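You operate a simulated robot arm through the tools that you are given. There is no shell and no other tool.

The job below is to be done with a simulated robot arm. You get a single attempt, and the scene is never put back.

## Task
Set the controls near the green mat. At the end: the yellow switch is switched on; the tens dial is turned to 30; the teal switch is switched on; the white switch is switched on; whatever was shut is shut again. Leave all else as you found it, and nothing knocked over.

It is judged by the outcome, as a careful person would: the job done as asked, and still so three seconds after it is handed in. It fails if anything else is knocked over, pushed out of place, dropped, spilled or broken.

## Robot
A 6-joint arm with a two-finger parallel gripper, fixed in place. Base frame: the origin is at the foot of the arm, x ahead of it, y to its left, z up. Readings come in cm, rad, newtons and seconds.
With the tool pointing down near the work surface it reaches from about 16 to 58 cm from the base axis. Its first joint turns from -1.152 to 1.152 rad. Payload 2.1 kg.
The TCP is the grasp point between the finger pads, 3 cm short of the fingertips. In the tool frame z runs along the fingers and y along their closing line. Largest opening 9.4 cm; finger width 2.8, thickness 1; the body of the gripper, 5 by 9.6 cm, starts 5.5 cm behind the TCP.
Orientation is told as [roll, pitch, yaw] about the base's x, y, z axes, in that order, counted from this pose: with the fingers straight down and closing along the base's y, the tool's x points along the base's -x, its y along +y and its z along -z.

## Interface
- The arm moves only by the tool arm_command. Its argument "commands" is a list of rows, each a list of 3 entries, a list of its own where there are three numbers: the turn, a rotation vector about the base's x, y, z in rad, then the shift along the base's x, y, z in cm, then the opening in per cent of the stroke, from 0 (shut) to 100 (fully open). In form: [[[rx, ry, rz], [dx, dy, dz], fingers], ...]. A call has 1 to 20 rows; each row shifts and turns the commanded pose from where the row before left it. Rows are played at 5 a second. More than 5 cm and 0.15 rad between two rows, or a gripper value outside its range, and nothing of the call is played. Where a pose cannot be reached the arm comes as near as it can. A force on the tool above 40 N (or 10 N above the force at the start of the call, whichever is more), or a blocked arm, ends the call early, and 0.2 s more pass. The fingers move at their own pace (about 7.2 cm/s each) and stop on an object; they squeeze with about 28 N. The grip force told is the motor's: it shows also when the fingers shut on nothing. Time passes only in rows, and 0.2 s behind the last, so rows that do not move let the fingers close. It gives the time, the measured TCP pose, the force on the tool (base axes), the opening and the grip force at its end, in the units of the frame above (readings bear some noise), with the torque about the TCP (base axes, N m) and any sound that the robot's microphone picked up, and new pictures: "pictures" is both (left out), scene, wrist or none.
- Cameras (640 x 400 px; columns grow to the right, rows downward): "scene" is fixed at [5.23, -36.75, 48.55]; the picture's right is [0.81, -0.58, 0.00], its down [-0.34, -0.47, -0.82] and it looks along [0.47, 0.66, -0.58] (base axes); focal length 225 px, centre (320, 200). "wrist" rides on the gripper at [7.6, 1.4, -10.3] in the tool frame; the picture's right is [-0.18, 0.98, 0.00], its down [-0.75, -0.14, -0.64] and it looks along [-0.63, -0.12, 0.77] (tool axes); focal length 243 px, centre (320, 200). There is no depth. A picture from a camera that has moved, and an enlarged one, comes with that camera's place and axes in the base frame and with its lens.
- zoom(camera, box): a new picture of the part [left, top, right, bottom] of that camera's present view, enlarged. The clock stands still meanwhile.
- hand_in(): hands the job in; it is judged then, once.

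Nothing tells you positions but the pictures and the camera data. Unless the task says otherwise, let go and move clear before handing in.

The tools are called after "Call:" as a command line: name --argument value ..., lists and objects as JSON in quotes. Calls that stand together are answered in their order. arm_command: Moves the arm, as the interface text tells. Its arguments: {"type":"object","properties":{"commands":{"type":"array","items":{"type":"array"}},"pictures":{"type":"string","enum":["both","scene","wrist","none"]}},"required":["commands"]} The other tools are called the same way: zoom (camera, box) takes an enlarged picture of a part of a camera's view; hand_in () hands the job in.

At the start:

```text
clock: 0.0
ee_pos: [33.61, -4.06, 37.28]
tool_rot: [0.001, -0.002, 0.0]
ft_force: [-0.1, -0.3, 0.6]
wrist_torque: [-0.02, 0.0, 0.0]
width: 9.41
grip_force: 0.1
```

scene: 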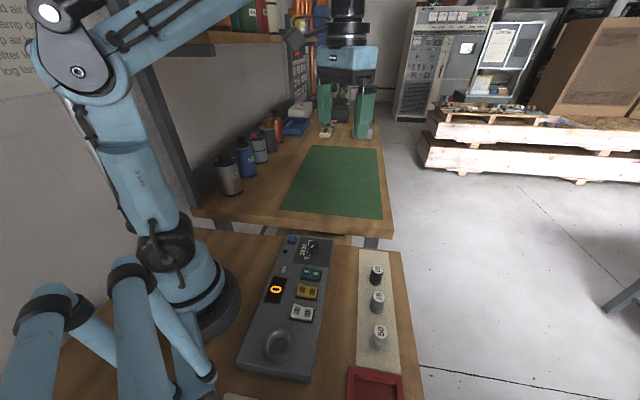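
wrist: 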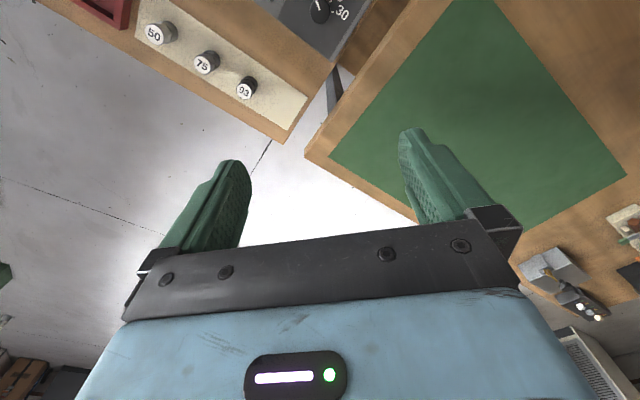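

I see a grey control panel with a dial, three coloured rocker switches and a round knob, next to weights on a cream strip. I'll zoom in on the panel and surroundings before moving.

Call:
zoom --camera "scene" --box '[220, 220, 420, 400]'

Call:
zoom --camera "scene" --box '[260, 230, 350, 330]'

Call:
zoom --camera "wrist" --box '[200, 0, 420, 140]'

Call:
zoom --camera "scene" --box '[200, 80, 400, 230]'

```text
2.22 times, centred on (320, 310) of scene
camera zoom: at [5.23, -36.75, 48.55], right [0.81, -0.58, 0.0], down [-0.34, -0.47, -0.82], along [0.47, 0.66, -0.58], focal length 500 px, centre (320, -44)
```

zoom: 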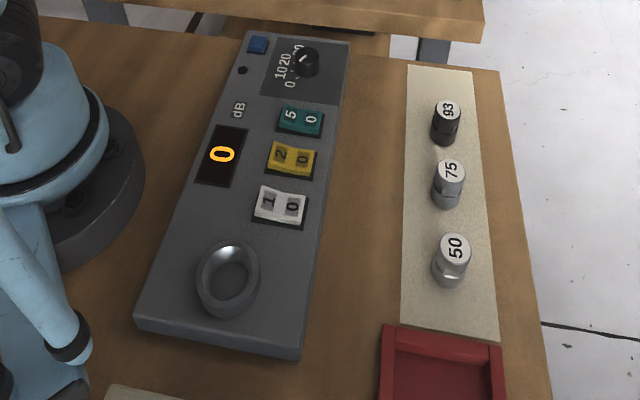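

```text
4.00 times, centred on (305, 280) of scene
camera zoom: at [5.23, -36.75, 48.55], right [0.81, -0.58, 0.0], down [-0.34, -0.47, -0.82], along [0.47, 0.66, -0.58], focal length 900 px, centre (380, -120)
```

zoom: 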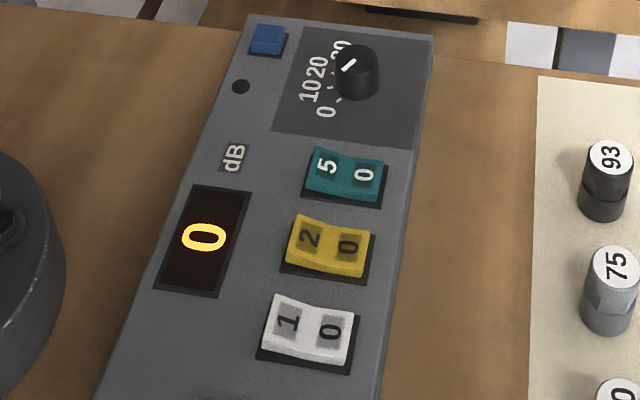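

```text
2.86 times, centred on (310, 70) of wrist
camera zoom: at [25.9, -2.7, 47.44], right [0.18, 0.98, 0.0], down [0.75, -0.14, 0.64], along [0.63, -0.12, -0.77], focal length 693 px, centre (349, 571)
```

zoom: 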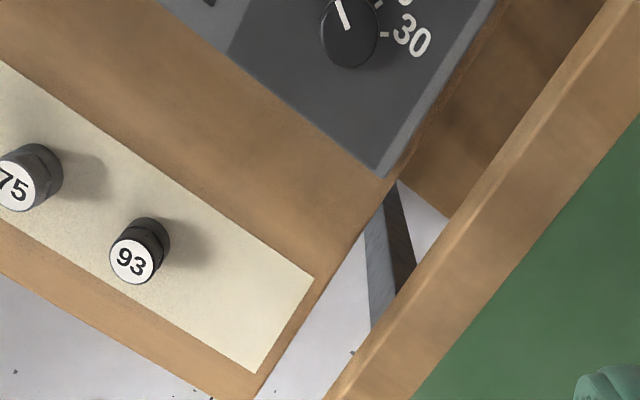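

```text
2.67 times, centred on (300, 155) of scene
camera zoom: at [5.23, -36.75, 48.55], right [0.81, -0.58, 0.0], down [-0.34, -0.47, -0.82], along [0.47, 0.66, -0.58], focal length 600 px, centre (373, 320)
```

zoom: 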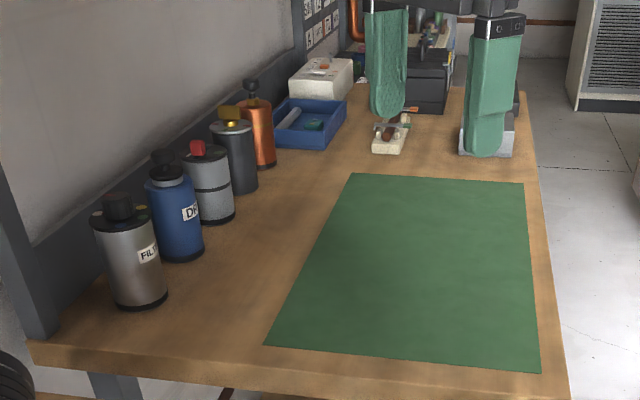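

Call:
zoom --camera "scene" --box '[285, 230, 335, 262]'

Call:
zoom --camera "scene" --box '[285, 260, 335, 292]'

Call:
zoom --camera "scene" --box '[280, 290, 330, 322]'

Call:
zoom --camera "wrist" --box '[280, 0, 380, 62]'

```text
12.50 times, centred on (310, 246) of scene
camera zoom: at [5.23, -36.75, 48.55], right [0.81, -0.58, 0.0], down [-0.34, -0.47, -0.82], along [0.47, 0.66, -0.58], focal length 2813 px, centre (445, -375)
```

zoom: 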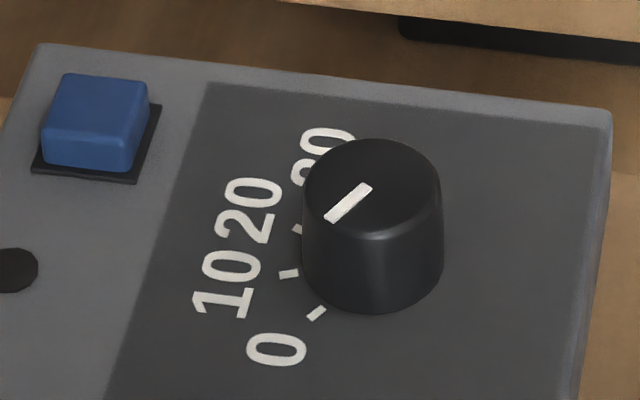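

```text
12.50 times, centred on (310, 276) of scene
camera zoom: at [5.23, -36.75, 48.55], right [0.81, -0.58, 0.0], down [-0.34, -0.47, -0.82], along [0.47, 0.66, -0.58], focal length 2813 px, centre (445, -750)
```

zoom: 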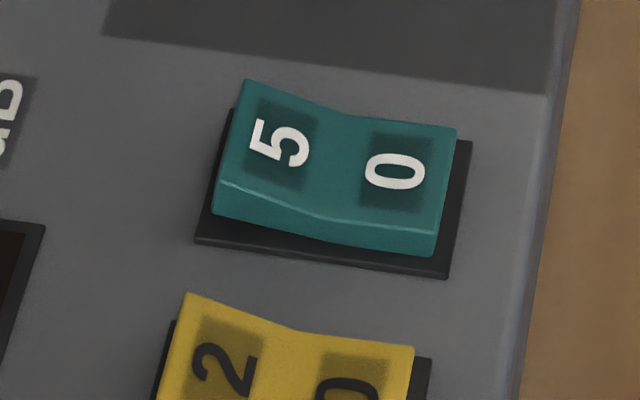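

```text
12.50 times, centred on (305, 306) of scene
camera zoom: at [5.23, -36.75, 48.55], right [0.81, -0.58, 0.0], down [-0.34, -0.47, -0.82], along [0.47, 0.66, -0.58], focal length 2813 px, centre (508, -1125)
```

zoom: 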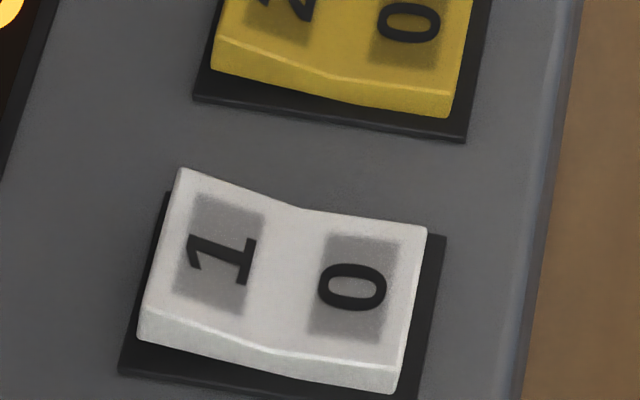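

```text
6.40 times, centred on (330, 31) of wrist
camera zoom: at [25.9, -2.7, 47.44], right [0.18, 0.98, 0.0], down [0.75, -0.14, 0.64], along [0.63, -0.12, -0.77], focal length 1553 px, centre (256, 1282)
```

zoom: 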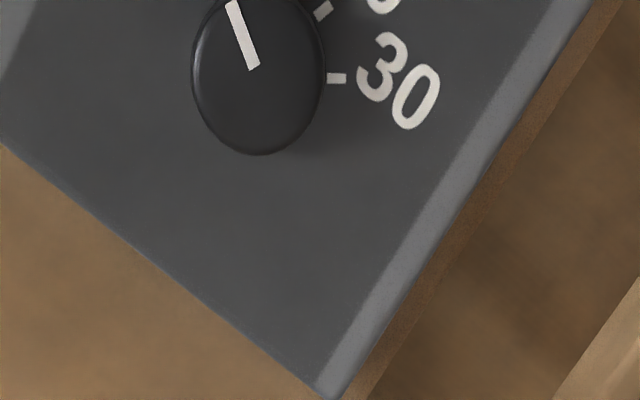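

The panel lies at about 45° in the base frame: dial near (27, -3), and teal, yellow and white rockers near (22, -9), (19, -12) and (16, -15), all with "0" pressed. I'll move the wrist camera over the panel for a better look.

Call:
arm_command --commands '[[[0, 0, 0], [-2, -0.66, -1.6], 100], [[0, 0, 0], [-2, -0.66, -1.6], 100], [[0, 0, 0], [-2, -0.66, -1.6], 100], [[0, 0, 0], [-2, -0.66, -1.6], 100], [[0, 0, 0], [-2, -0.66, -1.6], 100], [[0, 0, 0], [-2, -0.66, -1.6], 100], [[0, 0, 0], [-2, -0.66, -1.6], 100], [[0, 0, 0], [-2, -0.66, -1.6], 100]]'

```text
clock: 1.8
ee_pos: [17.76, -9.25, 24.35]
tool_rot: [0.002, -0.003, 0.002]
ft_force: [-0.3, -0.7, -0.8]
wrist_torque: [-0.01, -0.04, 0.0]
width: 9.42
grip_force: 0.1
camera wrist: at [10.03, -7.96, 34.57], right [0.18, 0.98, 0.0], down [0.75, -0.14, 0.64], along [0.63, -0.12, -0.77], focal length 243 px, centre (320, 200)
```

scene: 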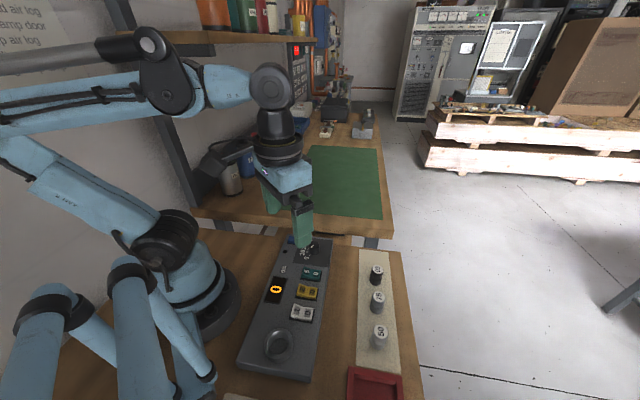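
wrist: 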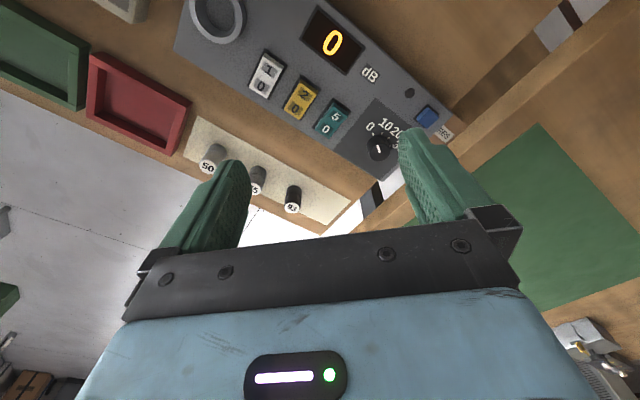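

I now see the panel from above; I'll zoom in on the dial, the switches and the label next to the blue button.

Call:
zoom --camera "wrist" --box '[340, 80, 460, 170]'

Call:
zoom --camera "wrist" --box '[240, 40, 360, 140]'

Call:
zoom --camera "wrist" --box '[160, 0, 480, 200]'

Call:
zoom --camera "scene" --box '[280, 80, 400, 150]'

```text
4.44 times, centred on (400, 125) of wrist
camera zoom: at [10.03, -7.96, 34.57], right [0.18, 0.98, 0.0], down [0.75, -0.14, 0.64], along [0.63, -0.12, -0.77], focal length 1078 px, centre (-36, 533)
```

zoom: 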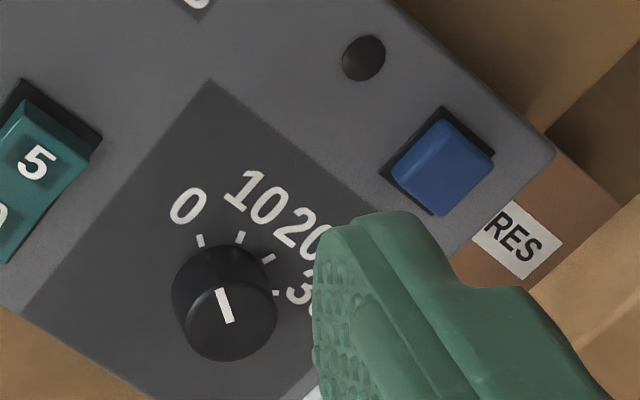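

```text
4.00 times, centred on (300, 90) of wrist
camera zoom: at [10.03, -7.96, 34.57], right [0.18, 0.98, 0.0], down [0.75, -0.14, 0.64], along [0.63, -0.12, -0.77], focal length 970 px, centre (400, 640)
```

zoom: 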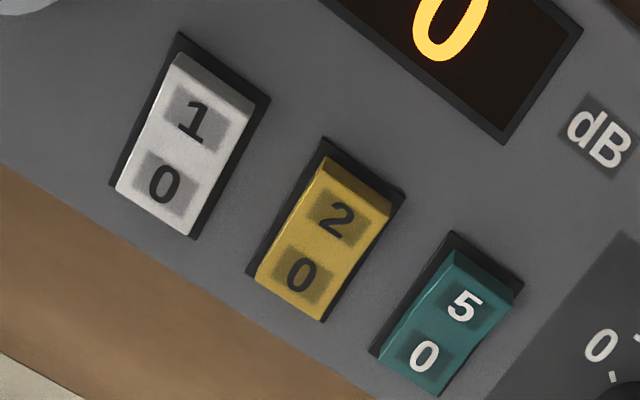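

```text
2.00 times, centred on (320, 100) of wrist
camera zoom: at [10.03, -7.96, 34.57], right [0.18, 0.98, 0.0], down [0.75, -0.14, 0.64], along [0.63, -0.12, -0.77], focal length 485 px, centre (320, 400)
```

zoom: 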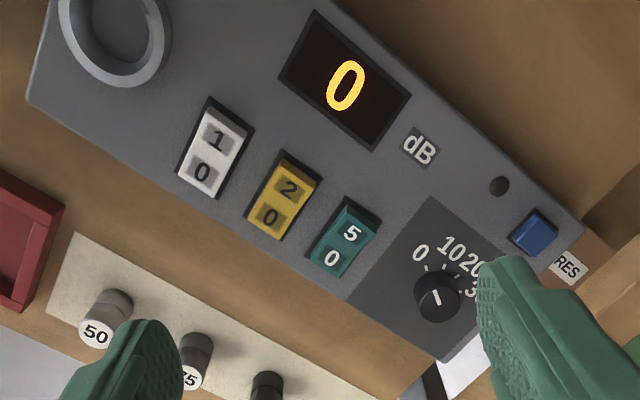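

```text
5.33 times, centred on (340, 115) of scene
camera zoom: at [5.23, -36.75, 48.55], right [0.81, -0.58, 0.0], down [-0.34, -0.47, -0.82], along [0.47, 0.66, -0.58], focal length 1200 px, centre (213, 653)
```

zoom: 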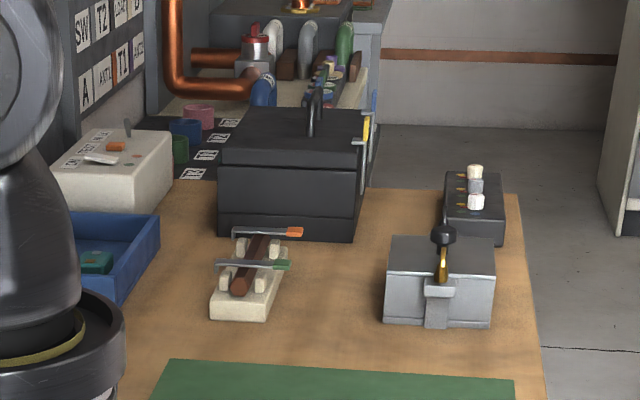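

The dial points at 0 (about 190° in base terms), and the 30 tick is at about 80°, so it needs roughly 110° clockwise around its centre near (27.45, -3.2). First I'll close the fingers, yaw 45° to line up with the panel, and hover over the teal "5" side at about (21.5, -7.9).

Call:
arm_command --commands '[[[0, 0, 0.0982], [0.4675, 0.169, -1.79], 0], [[0, 0, 0.0982], [0.4675, 0.169, -1.79], 0], [[0, 0, 0.0982], [0.4675, 0.169, -1.79], 0], [[0, 0, 0.0982], [0.4675, 0.169, -1.79], 0], [[0, 0, 0.0982], [0.4675, 0.169, -1.79], 0], [[0, 0, 0.0982], [0.4675, 0.169, -1.79], 0], [[0, 0, 0.0982], [0.4675, 0.169, -1.79], 0], [[0, 0, 0.0982], [0.4675, 0.169, -1.79], 0], [[0, 0, 0], [0, 0, 0], 0]]'

```text
clock: 3.8
ee_pos: [21.27, -7.99, 10.09]
tool_rot: [0.002, -0.001, 0.79]
ft_force: [-0.9, -0.6, -1.1]
wrist_torque: [-0.01, -0.03, 0.01]
width: 0.0
grip_force: 27.9
camera wrist: at [14.89, -12.38, 20.34], right [-0.57, 0.82, 0.0], down [0.63, 0.43, 0.64], along [0.53, 0.37, -0.77], focal length 243 px, centre (320, 200)
```

scene: 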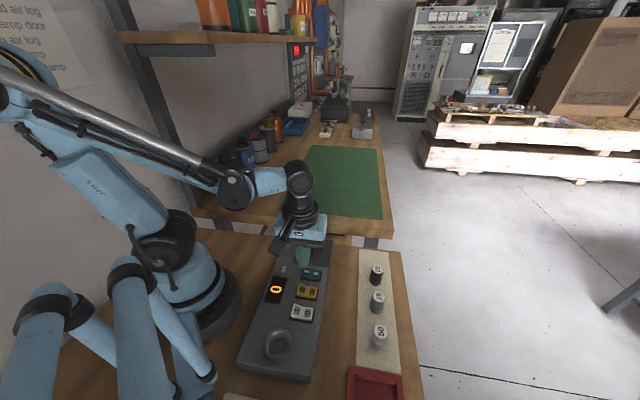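
wrist: 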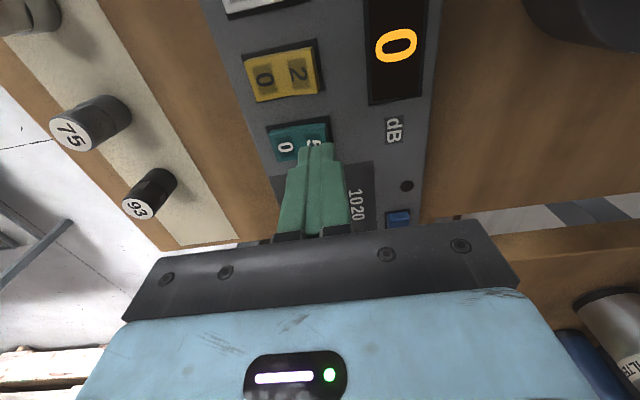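

The tool is yawed 45° and hovering over teal; I'll zoom in to check where the fingertips are relative to the switch.

Call:
zoom --camera "wrist" --box '[240, 90, 400, 190]'

Call:
zoom --camera "scene" --box '[260, 230, 350, 290]'

```text
4.00 times, centred on (320, 140) of wrist
camera zoom: at [14.89, -12.38, 20.34], right [-0.57, 0.82, 0.0], down [0.63, 0.43, 0.64], along [0.53, 0.37, -0.77], focal length 970 px, centre (320, 440)
```

zoom: 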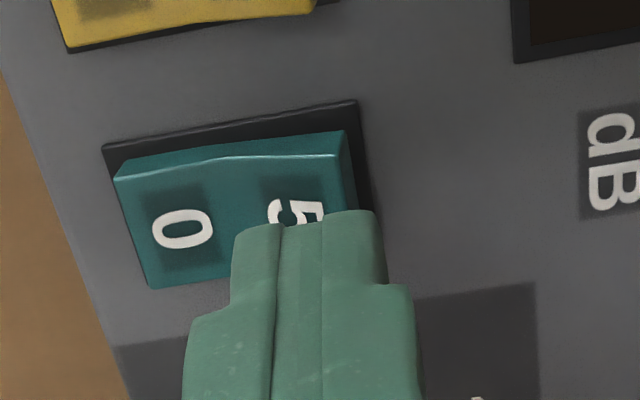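

```text
6.67 times, centred on (305, 260) of scene
camera zoom: at [5.23, -36.75, 48.55], right [0.81, -0.58, 0.0], down [-0.34, -0.47, -0.82], along [0.47, 0.66, -0.58], focal length 1500 px, centre (420, -200)
```

zoom: 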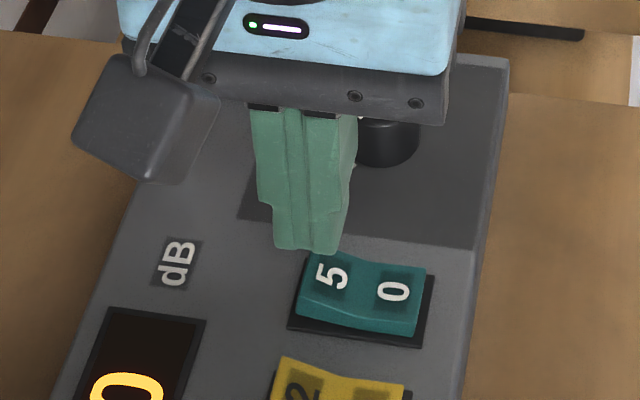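

The fingertips are lined up over the "5" half, so I'll come down in stages and watch the force.

Call:
arm_command --commands '[[[0, 0, 0], [0, 0, -0.8], 0], [[0, 0, 0], [0, 0, -0.8], 0], [[0, 0, 0], [0, 0, -0.6], 0], [[0, 0, 0], [0, 0, -0.2], 0], [[0, 0, 0], [0, 0, -0.2], 0]]'

Call:
zoom --camera "scene" --box '[260, 230, 350, 290]'

Call:
zoom --camera "wrist" --box '[240, 90, 400, 190]'

```text
clock: 5.0
ee_pos: [21.36, -7.99, 7.54]
tool_rot: [0.001, -0.003, 0.786]
ft_force: [-0.6, 1.6, 1.4]
wrist_torque: [0.06, 0.03, -0.05]
width: 0.0
grip_force: 27.7
camera wrist: at [14.91, -12.44, 17.73], right [-0.57, 0.82, 0.0], down [0.63, 0.43, 0.64], along [0.53, 0.37, -0.77], focal length 243 px, centre (320, 200)
```

scene: 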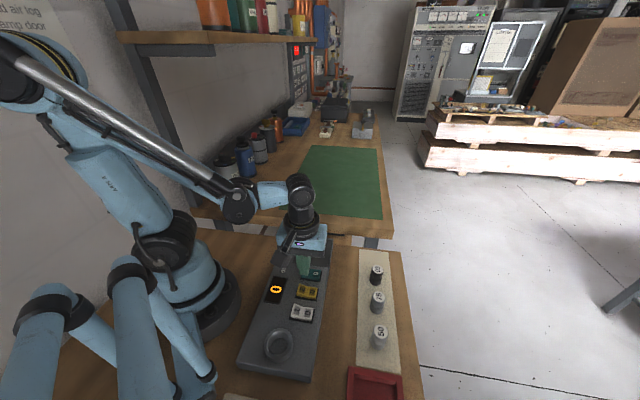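
wrist: 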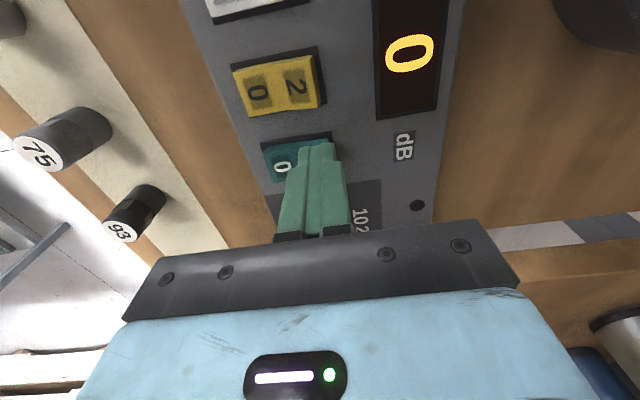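

```text
6.67 times, centred on (305, 260) of scene
camera zoom: at [5.23, -36.75, 48.55], right [0.81, -0.58, 0.0], down [-0.34, -0.47, -0.82], along [0.47, 0.66, -0.58], focal length 1500 px, centre (420, -200)
```

zoom: 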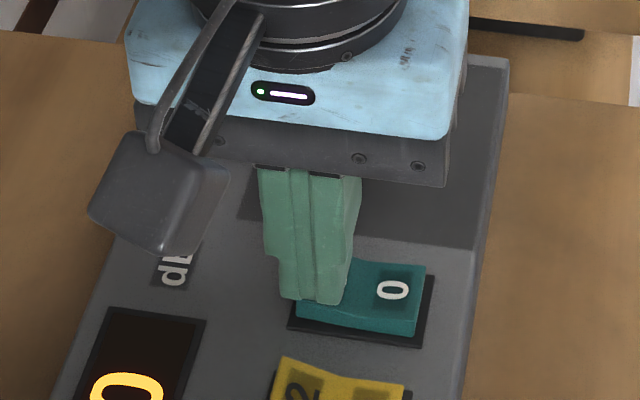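

```text
4.00 times, centred on (320, 140) of wrist
camera zoom: at [14.91, -12.44, 17.73], right [-0.57, 0.82, 0.0], down [0.63, 0.43, 0.64], along [0.53, 0.37, -0.77], focal length 970 px, centre (320, 440)
```

zoom: 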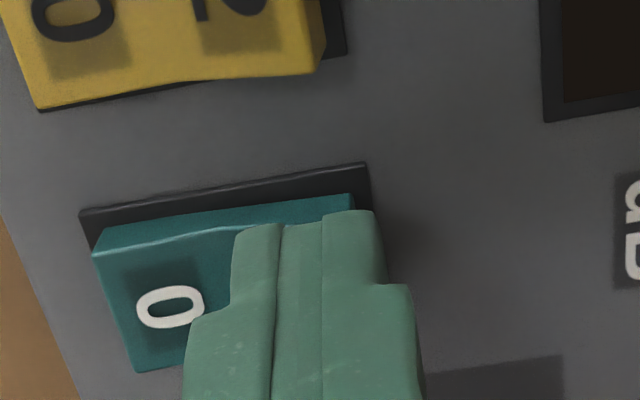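

The tips are at about z = 4.5, right above or just touching the rocker; I'll press on in small steps.

Call:
arm_command --commands '[[[0, 0, 0], [0, 0, -0.12], 0], [[0, 0, 0], [0, 0, -0.12], 0], [[0, 0, 0], [0, 0, -0.12], 0]]' --pictures "scene"

Call:
zoom --camera "scene" --box '[260, 230, 350, 300]'

```text
clock: 5.8
ee_pos: [21.45, -7.94, 7.17]
tool_rot: [0.002, -0.002, 0.787]
ft_force: [-0.9, 0.1, -0.3]
wrist_torque: [0.01, -0.01, 0.0]
width: 0.0
grip_force: 27.8
```

scene: 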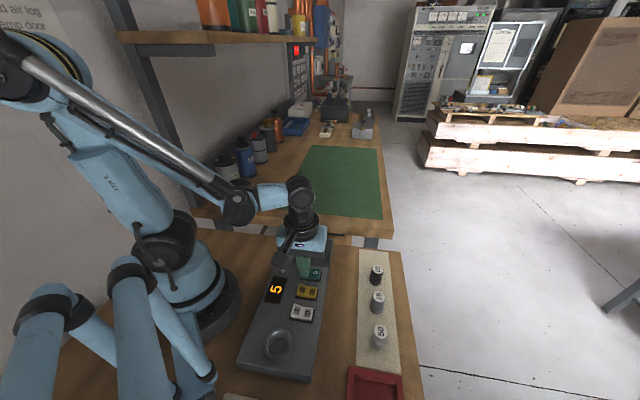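

```text
5.71 times, centred on (305, 265) of scene
camera zoom: at [5.23, -36.75, 48.55], right [0.81, -0.58, 0.0], down [-0.34, -0.47, -0.82], along [0.47, 0.66, -0.58], focal length 1286 px, centre (406, -171)
```

zoom: 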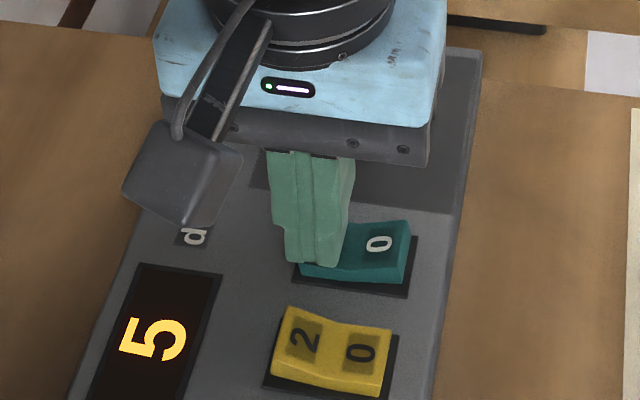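

The display reads 5, so teal is on. Next I'll lift, shift to the yellow "2" side and press the same way.

Call:
arm_command --commands '[[[0, 0, 0], [0, 0, 0.5], 0], [[0, 0, 0], [0, 0, 1.2], 0], [[0, 0, 0], [-1.1, -1.1, 0], 0], [[0, 0, 0], [-1.1, -1.1, 0], 0], [[0, 0, 0], [-1.1, -1.1, 0], 0], [[0, 0, 0], [0, 0, 0], 0]]'

Call:
zoom --camera "scene" --box '[260, 230, 350, 300]'

Call:
zoom --camera "wrist" --box '[240, 90, 400, 190]'

```text
clock: 7.2
ee_pos: [18.0, -11.23, 8.74]
tool_rot: [0.001, -0.002, 0.788]
ft_force: [-0.2, 0.0, 0.6]
wrist_torque: [-0.03, -0.02, -0.01]
width: 0.0
grip_force: 28.0
camera wrist: at [11.58, -15.79, 19.0], right [-0.57, 0.82, 0.0], down [0.63, 0.43, 0.64], along [0.53, 0.36, -0.77], focal length 243 px, centre (320, 200)
```

scene: 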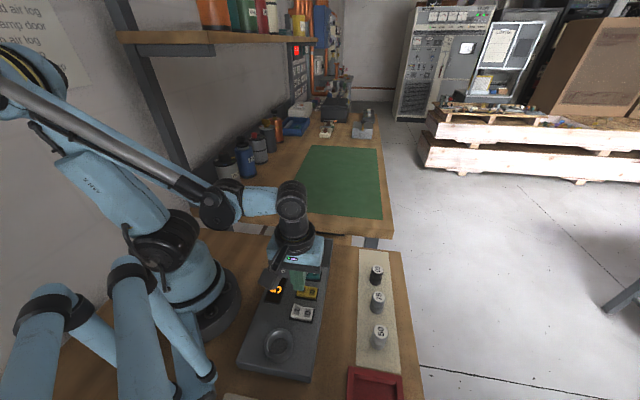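
wrist: 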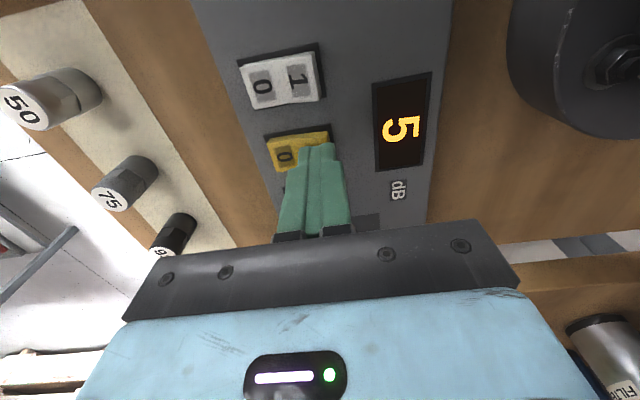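

```text
5.71 times, centred on (305, 265) of scene
camera zoom: at [5.23, -36.75, 48.55], right [0.81, -0.58, 0.0], down [-0.34, -0.47, -0.82], along [0.47, 0.66, -0.58], focal length 1286 px, centre (406, -171)
```

zoom: 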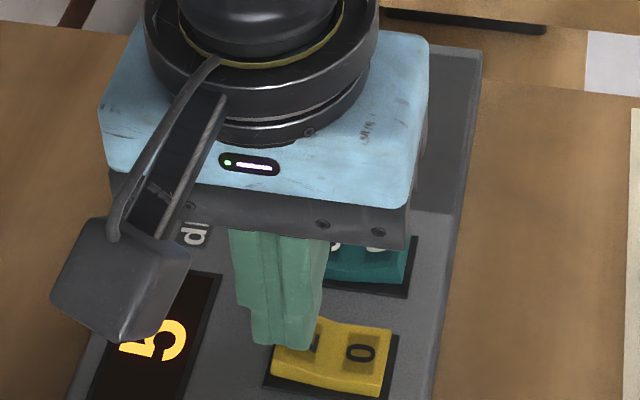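

```text
4.00 times, centred on (320, 140) of wrist
camera zoom: at [11.58, -15.79, 19.0], right [-0.57, 0.82, 0.0], down [0.63, 0.43, 0.64], along [0.53, 0.36, -0.77], focal length 970 px, centre (320, 440)
```

zoom: 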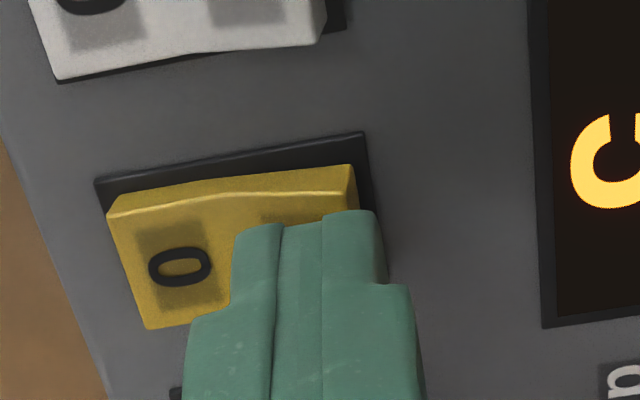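

Alignment over yellow's "2" half matches teal's, so I'll press down.

Call:
arm_command --commands '[[[0, 0, 0], [0, 0, -0.7], 0], [[0, 0, 0], [0, 0, -0.5], 0], [[0, 0, 0], [0, 0, -0.15], 0], [[0, 0, 0], [0, 0, -0.12], 0], [[0, 0, 0], [0, 0, -0.12], 0], [[0, 0, 0], [0, 0, -0.12], 0]]'

Call:
zoom --camera "wrist" --box '[240, 60, 440, 190]'

Call:
zoom --camera "scene" --box '[260, 230, 350, 300]'

```text
clock: 8.6
ee_pos: [18.09, -11.28, 7.13]
tool_rot: [0.002, -0.001, 0.789]
ft_force: [-1.0, 1.7, 0.1]
wrist_torque: [0.01, 0.02, 0.0]
width: 0.01
grip_force: 28.0
camera wrist: at [11.63, -15.74, 17.3], right [-0.57, 0.82, 0.0], down [0.63, 0.43, 0.64], along [0.53, 0.37, -0.77], focal length 243 px, centre (320, 200)
```

scene: 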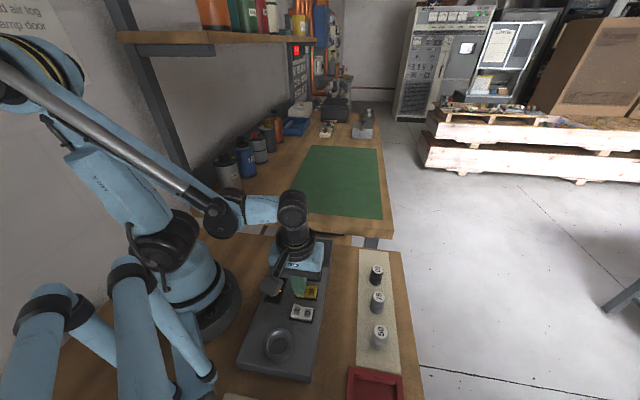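
wrist: 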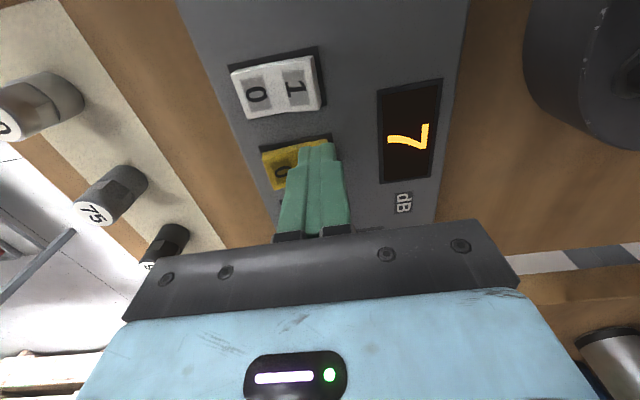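

```text
3.08 times, centred on (340, 125) of wrist
camera zoom: at [11.63, -15.74, 17.3], right [-0.57, 0.82, 0.0], down [0.63, 0.43, 0.64], along [0.53, 0.37, -0.77], focal length 746 px, centre (258, 431)
```

zoom: 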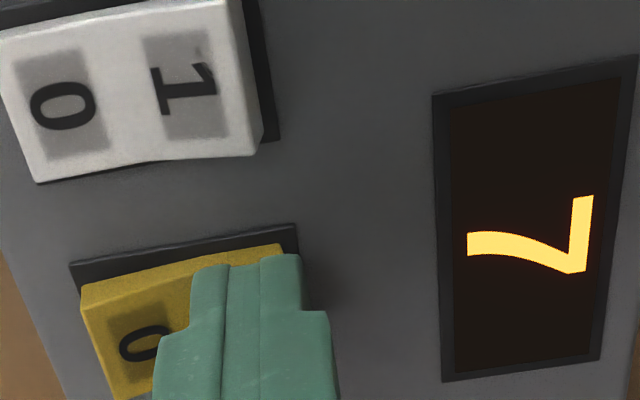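

```text
5.71 times, centred on (305, 265) of scene
camera zoom: at [5.23, -36.75, 48.55], right [0.81, -0.58, 0.0], down [-0.34, -0.47, -0.82], along [0.47, 0.66, -0.58], focal length 1286 px, centre (406, -171)
```

zoom: 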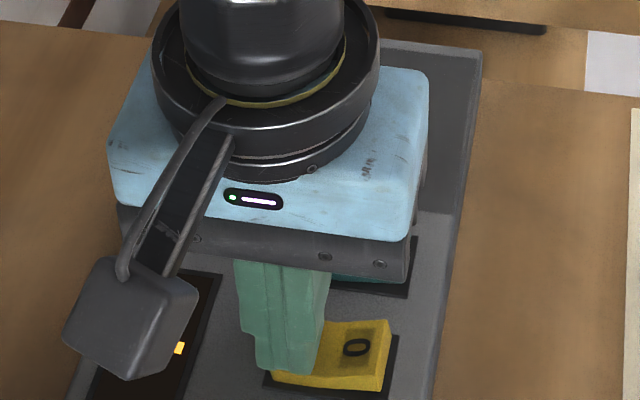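

The display reads 7 (5 + 2), so yellow is on. Now I'll lift and move over to the white "1" side.

Call:
arm_command --commands '[[[0, 0, 0], [0, 0, 0.5], 0], [[0, 0, 0], [0, 0, 1.2], 0], [[0, 0, 0], [-1.1, -1.1, 0], 0], [[0, 0, 0], [-1.1, -1.1, 0], 0], [[0, 0, 0], [-1.1, -1.1, 0], 0], [[0, 0, 0], [0, 0, 0], 0]]'

Call:
zoom --camera "wrist" --box '[240, 90, 400, 190]'

Call:
zoom --camera "scene" --box '[240, 240, 350, 330]'

```text
clock: 10.0
ee_pos: [14.7, -14.53, 8.67]
tool_rot: [0.002, -0.001, 0.786]
ft_force: [0.5, -0.4, -0.3]
wrist_torque: [0.01, 0.0, -0.03]
width: 0.0
grip_force: 28.0
camera wrist: at [8.26, -18.99, 18.96], right [-0.57, 0.82, 0.0], down [0.63, 0.43, 0.64], along [0.53, 0.37, -0.77], focal length 243 px, centre (320, 200)
```

scene: 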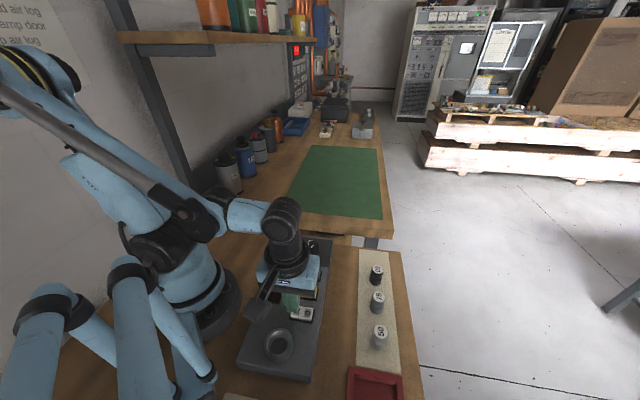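
wrist: 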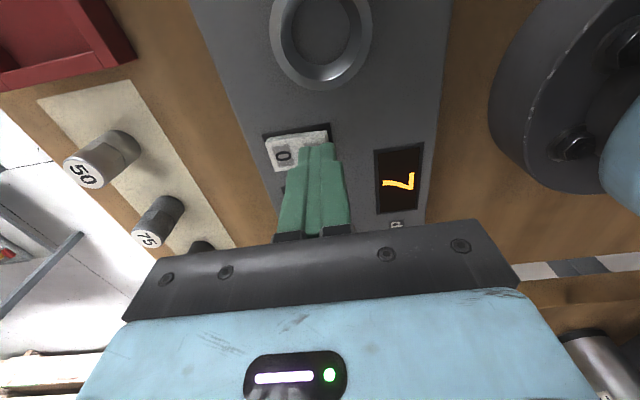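

```text
4.00 times, centred on (320, 140) of wrist
camera zoom: at [8.26, -18.99, 18.96], right [-0.57, 0.82, 0.0], down [0.63, 0.43, 0.64], along [0.53, 0.37, -0.77], focal length 970 px, centre (320, 440)
```

zoom: 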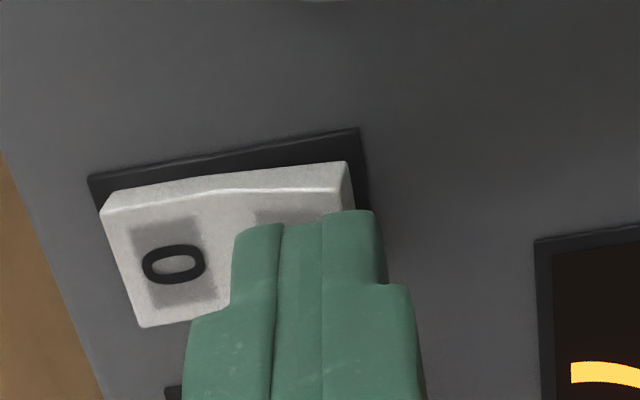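

```text
4.44 times, centred on (295, 285) of scene
camera zoom: at [5.23, -36.75, 48.55], right [0.81, -0.58, 0.0], down [-0.34, -0.47, -0.82], along [0.47, 0.66, -0.58], focal length 1000 px, centre (431, -178)
```

zoom: 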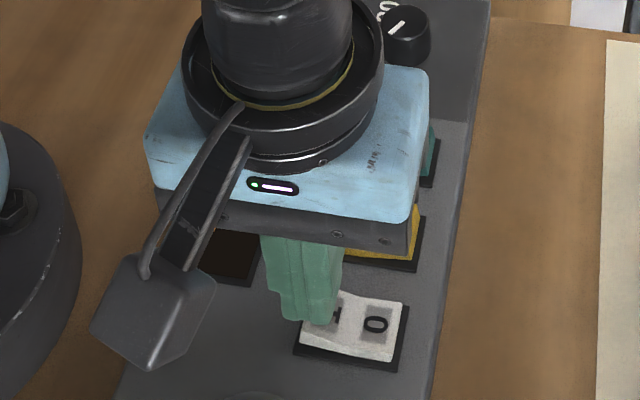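

Position over white matches the other two, so I'll press down the same way.

Call:
arm_command --commands '[[[0, 0, 0], [0, 0, -0.7], 0], [[0, 0, 0], [0, 0, -0.5], 0], [[0, 0, 0], [0, 0, -0.15], 0], [[0, 0, 0], [0, 0, -0.12], 0], [[0, 0, 0], [0, 0, -0.12], 0], [[0, 0, 0], [0, 0, -0.12], 0]]'

Call:
zoom --camera "wrist" --box '[240, 90, 440, 220]'

```text
clock: 11.4
ee_pos: [14.63, -14.6, 7.15]
tool_rot: [0.001, -0.001, 0.788]
ft_force: [-1.2, -0.3, 0.5]
wrist_torque: [0.03, -0.02, -0.01]
width: 0.01
grip_force: 27.7
camera wrist: at [8.28, -19.06, 17.34], right [-0.57, 0.82, 0.0], down [0.63, 0.43, 0.64], along [0.53, 0.36, -0.77], focal length 243 px, centre (320, 200)
```

scene: 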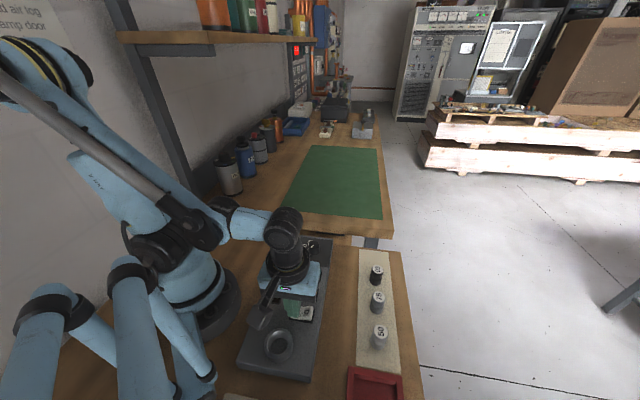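
wrist: 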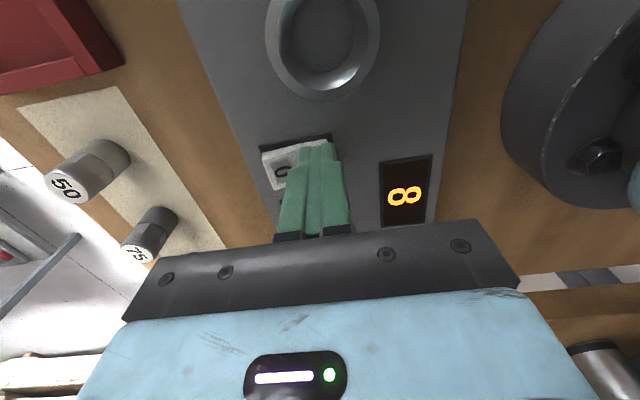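

```text
3.08 times, centred on (340, 155) of wrist
camera zoom: at [8.28, -19.06, 17.34], right [-0.57, 0.82, 0.0], down [0.63, 0.43, 0.64], along [0.53, 0.36, -0.77], focal length 746 px, centre (258, 338)
```

zoom: 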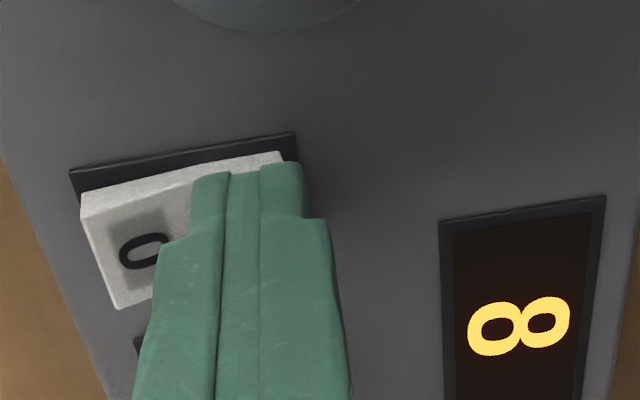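

The display reads 8, so all three switches are on. Next I'll lift straight up, go to the dial at about (27.45, -3.2), yaw to 55° and open the fingers partway.

Call:
arm_command --commands '[[[0, 0, 0], [0, 0, 0.6], 0], [[0, 0, 0], [0, 0, 2.2], 0], [[0, 0, 0], [0, 0, 3.0], 0], [[0, 0, 0.029], [2.117, 1.898, 0], 0], [[0, 0, 0.029], [2.117, 1.898, 0], 0], [[0, 0, 0.029], [2.117, 1.898, 0], 30], [[0, 0, 0.029], [2.117, 1.898, 0], 55], [[0, 0, 0.029], [2.117, 1.898, 0], 55], [[0, 0, 0.029], [2.117, 1.898, 0], 55], [[0, 0, 0], [0, 0, 0], 55], [[0, 0, 0], [0, 0, 0], 55]]'

Call:
zoom --camera "wrist" --box '[220, 60, 420, 200]'

Call:
zoom --camera "scene" --box '[250, 220, 360, 320]'

```text
clock: 13.8
ee_pos: [27.39, -3.11, 12.83]
tool_rot: [0.002, -0.001, 0.962]
ft_force: [1.1, -0.2, -0.1]
wrist_torque: [0.02, 0.0, 0.0]
width: 5.16
grip_force: 0.1
camera wrist: at [21.79, -8.67, 23.09], right [-0.7, 0.71, 0.0], down [0.55, 0.54, 0.64], along [0.46, 0.45, -0.77], focal length 243 px, centre (320, 200)
```

scene: 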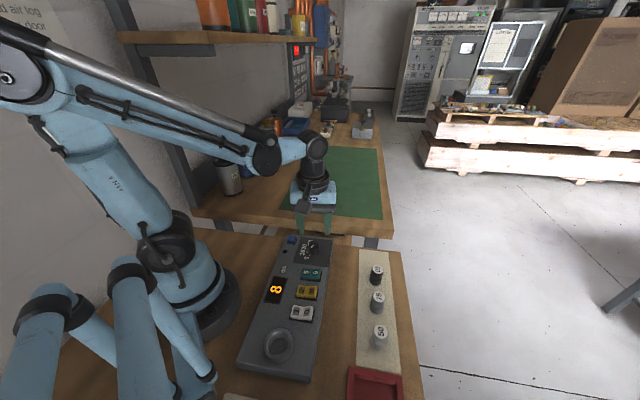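
wrist: 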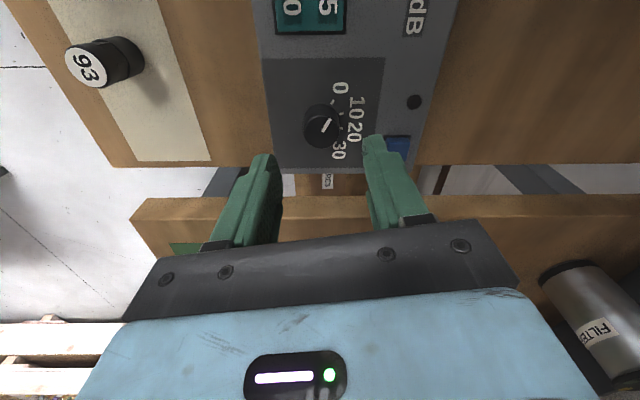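

```text
2.86 times, centred on (320, 130) of wrist
camera zoom: at [21.79, -8.67, 23.09], right [-0.7, 0.71, 0.0], down [0.55, 0.54, 0.64], along [0.46, 0.45, -0.77], focal length 693 px, centre (320, 400)
```

zoom: 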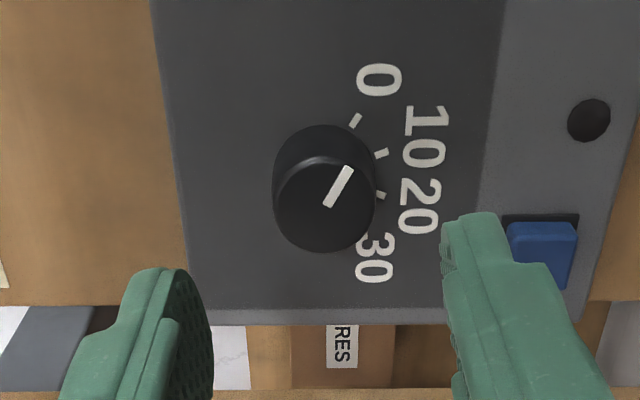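

```text
4.00 times, centred on (305, 270) of scene
camera zoom: at [5.23, -36.75, 48.55], right [0.81, -0.58, 0.0], down [-0.34, -0.47, -0.82], along [0.47, 0.66, -0.58], focal length 900 px, centre (380, -80)
```

zoom: 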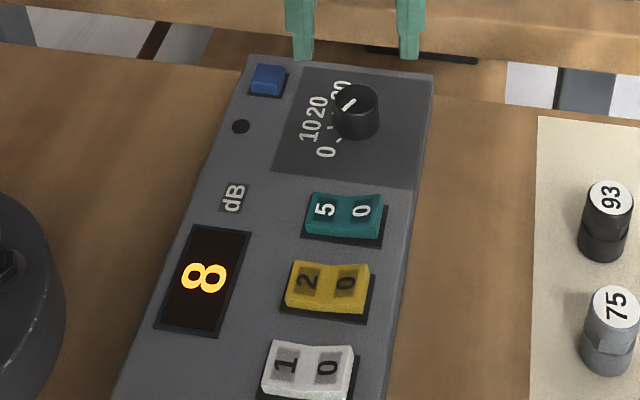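

All three switches show on, and the knob centre refines to about (27.4, -3.05) with its top near z = 5.2. I'll shift slightly, lower the open fingers around the knob and check.

Call:
arm_command --commands '[[[0, 0, 0], [0, 0.12, -1.5], 55], [[0, 0, 0], [0, 0, -1.5], 55], [[0, 0, 0], [0, 0, -1.3], 55], [[0, 0, 0], [0, 0, -1.0], 55], [[0, 0, 0], [0, 0, -0.7], 55], [[0, 0, 0], [0, 0, -0.35], 55], [[0, 0, 0], [0, 0, 0], 55]]'

Call:
zoom --camera "wrist" --box '[220, 90, 420, 230]'

Call:
zoom --camera "scene" --box '[270, 220, 350, 270]'

```text
clock: 15.4
ee_pos: [27.44, -3.06, 6.5]
tool_rot: [0.002, -0.002, 0.962]
ft_force: [0.1, 0.9, -0.2]
wrist_torque: [0.0, 0.03, 0.01]
width: 5.2
grip_force: 0.1
camera wrist: at [21.85, -8.58, 16.83], right [-0.7, 0.71, 0.0], down [0.55, 0.54, 0.64], along [0.46, 0.45, -0.77], focal length 243 px, centre (320, 200)
```

scene: 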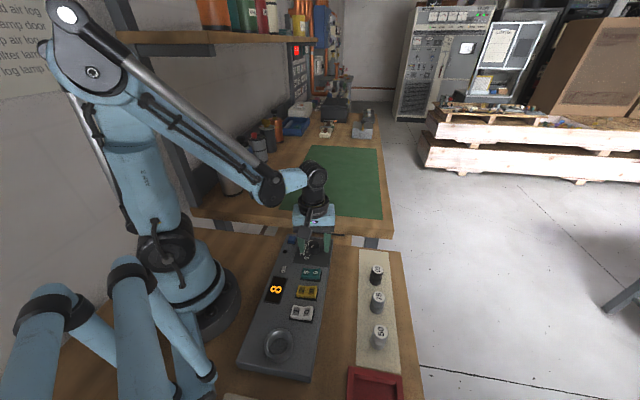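
wrist: 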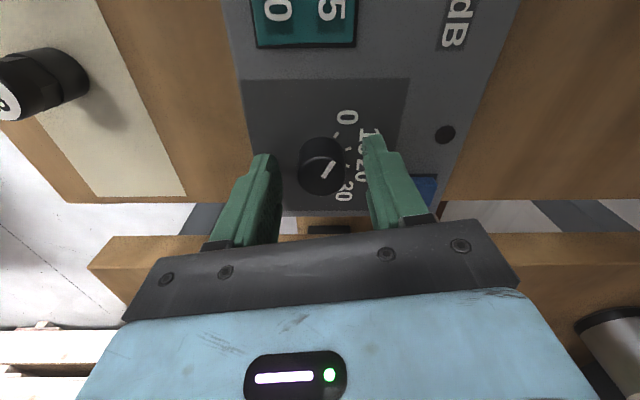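

```text
2.86 times, centred on (320, 160) of wrist
camera zoom: at [21.85, -8.58, 16.83], right [-0.7, 0.71, 0.0], down [0.55, 0.54, 0.64], along [0.46, 0.45, -0.77], focal length 693 px, centre (320, 314)
```

zoom: 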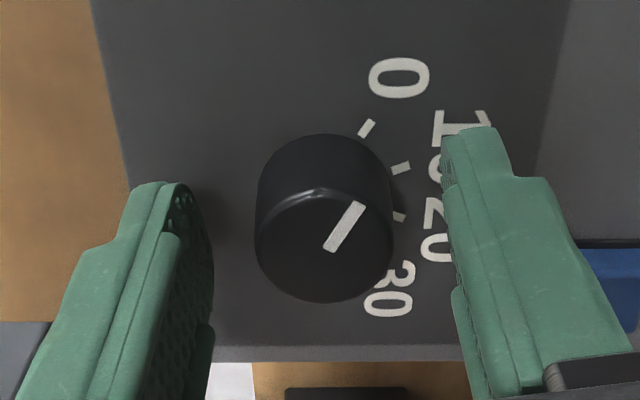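

```text
8.00 times, centred on (310, 245) of scene
camera zoom: at [5.23, -36.75, 48.55], right [0.81, -0.58, 0.0], down [-0.34, -0.47, -0.82], along [0.47, 0.66, -0.58], focal length 1800 px, centre (400, -160)
```

zoom: 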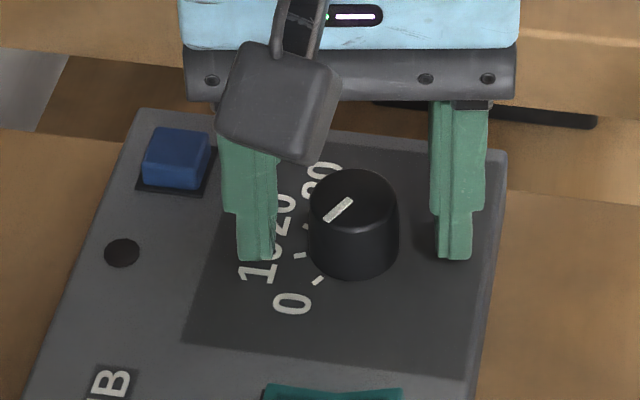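

The knob sits centred between the pads. I'll close on it and make the first half of the clockwise turn, then check the force and the display.

Call:
arm_command --commands '[[[0, 0, 0], [0, 0, 0], 0], [[0, 0, 0], [0, 0, 0], 0], [[0, 0, 0], [0, 0, 0], 0], [[0, 0, -0.1], [0, 0, 0], 0], [[0, 0, -0.12], [0, 0, 0], 0], [[0, 0, -0.12], [0, 0, 0], 0], [[0, 0, -0.12], [0, 0, 0], 0], [[0, 0, -0.12], [0, 0, 0], 0], [[0, 0, -0.06], [0, 0, 0], 0]]'

Call:
zoom --camera "scene" --box '[250, 220, 350, 310]'

Call:
zoom --camera "wrist" --box '[220, 90, 420, 230]'

```text
clock: 16.8
ee_pos: [27.37, -3.02, 6.49]
tool_rot: [0.008, 0.001, 0.681]
ft_force: [-2.2, -0.7, 5.6]
wrist_torque: [0.31, -0.36, -0.02]
width: 2.88
grip_force: 45.3
stopped in row 6: the force on the tool passed its limit at 40 N (the readings are from after the stop); the commanded pose is now the measured one
camera wrist: at [20.55, -6.79, 16.82], right [-0.48, 0.88, 0.01], down [0.68, 0.36, 0.64], along [0.56, 0.31, -0.77], focal length 243 px, centre (320, 200)
```

scene: 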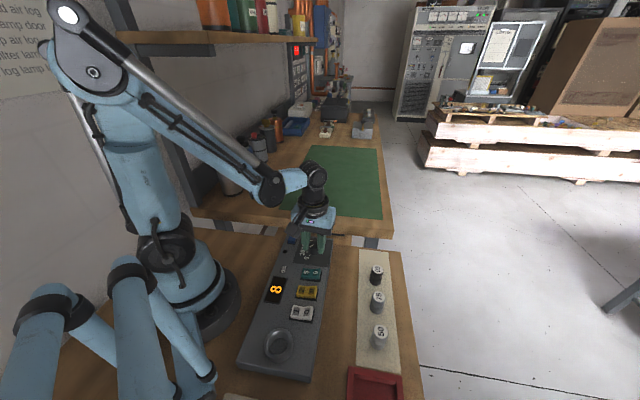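
wrist: 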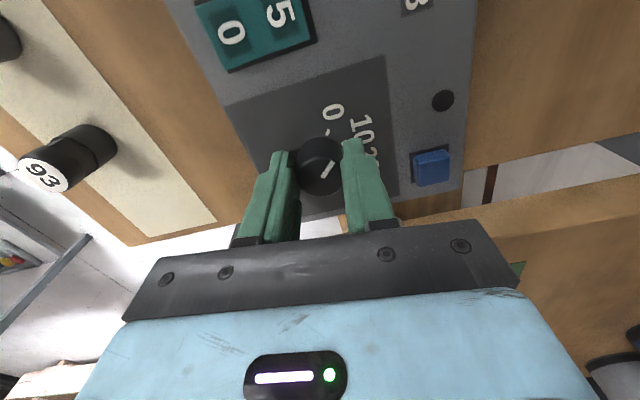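

```text
4.44 times, centred on (300, 265) of scene
camera zoom: at [5.23, -36.75, 48.55], right [0.81, -0.58, 0.0], down [-0.34, -0.47, -0.82], along [0.47, 0.66, -0.58], focal length 1000 px, centre (409, -89)
```

zoom: 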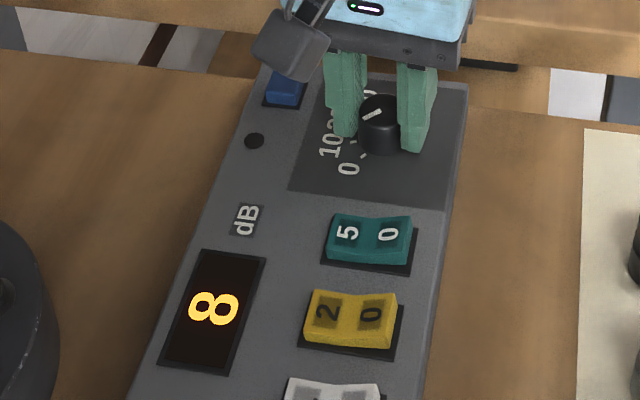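

```text
2.86 times, centred on (320, 160) of wrist
camera zoom: at [20.55, -6.79, 16.82], right [-0.48, 0.88, 0.01], down [0.68, 0.36, 0.64], along [0.56, 0.31, -0.77], focal length 693 px, centre (320, 314)
```

zoom: 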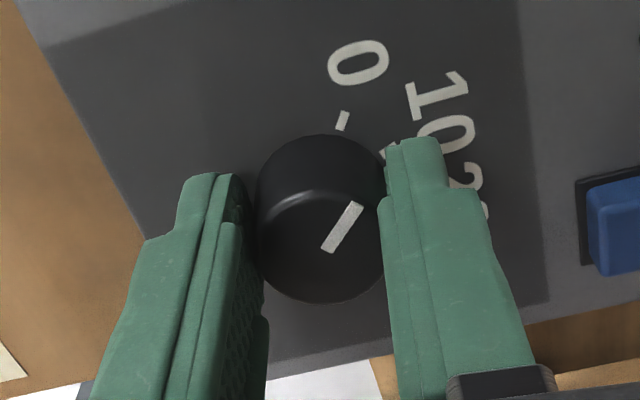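

The knob turned with the gripper about 16° before the force limit stopped the call, and the display still reads 8. I'll hold still to read the resting force before going on more gently.

Call:
arm_command --commands '[[[0, 0, 0], [0, 0, 0], 0], [[0, 0, 0], [0, 0, 0], 0]]' --pictures "none"

```text
clock: 17.4
ee_pos: [27.38, -3.0, 6.64]
tool_rot: [0.008, 0.001, 0.681]
ft_force: [-1.3, 0.4, 7.8]
wrist_torque: [0.02, 0.07, -0.01]
width: 2.9
grip_force: 45.6
```

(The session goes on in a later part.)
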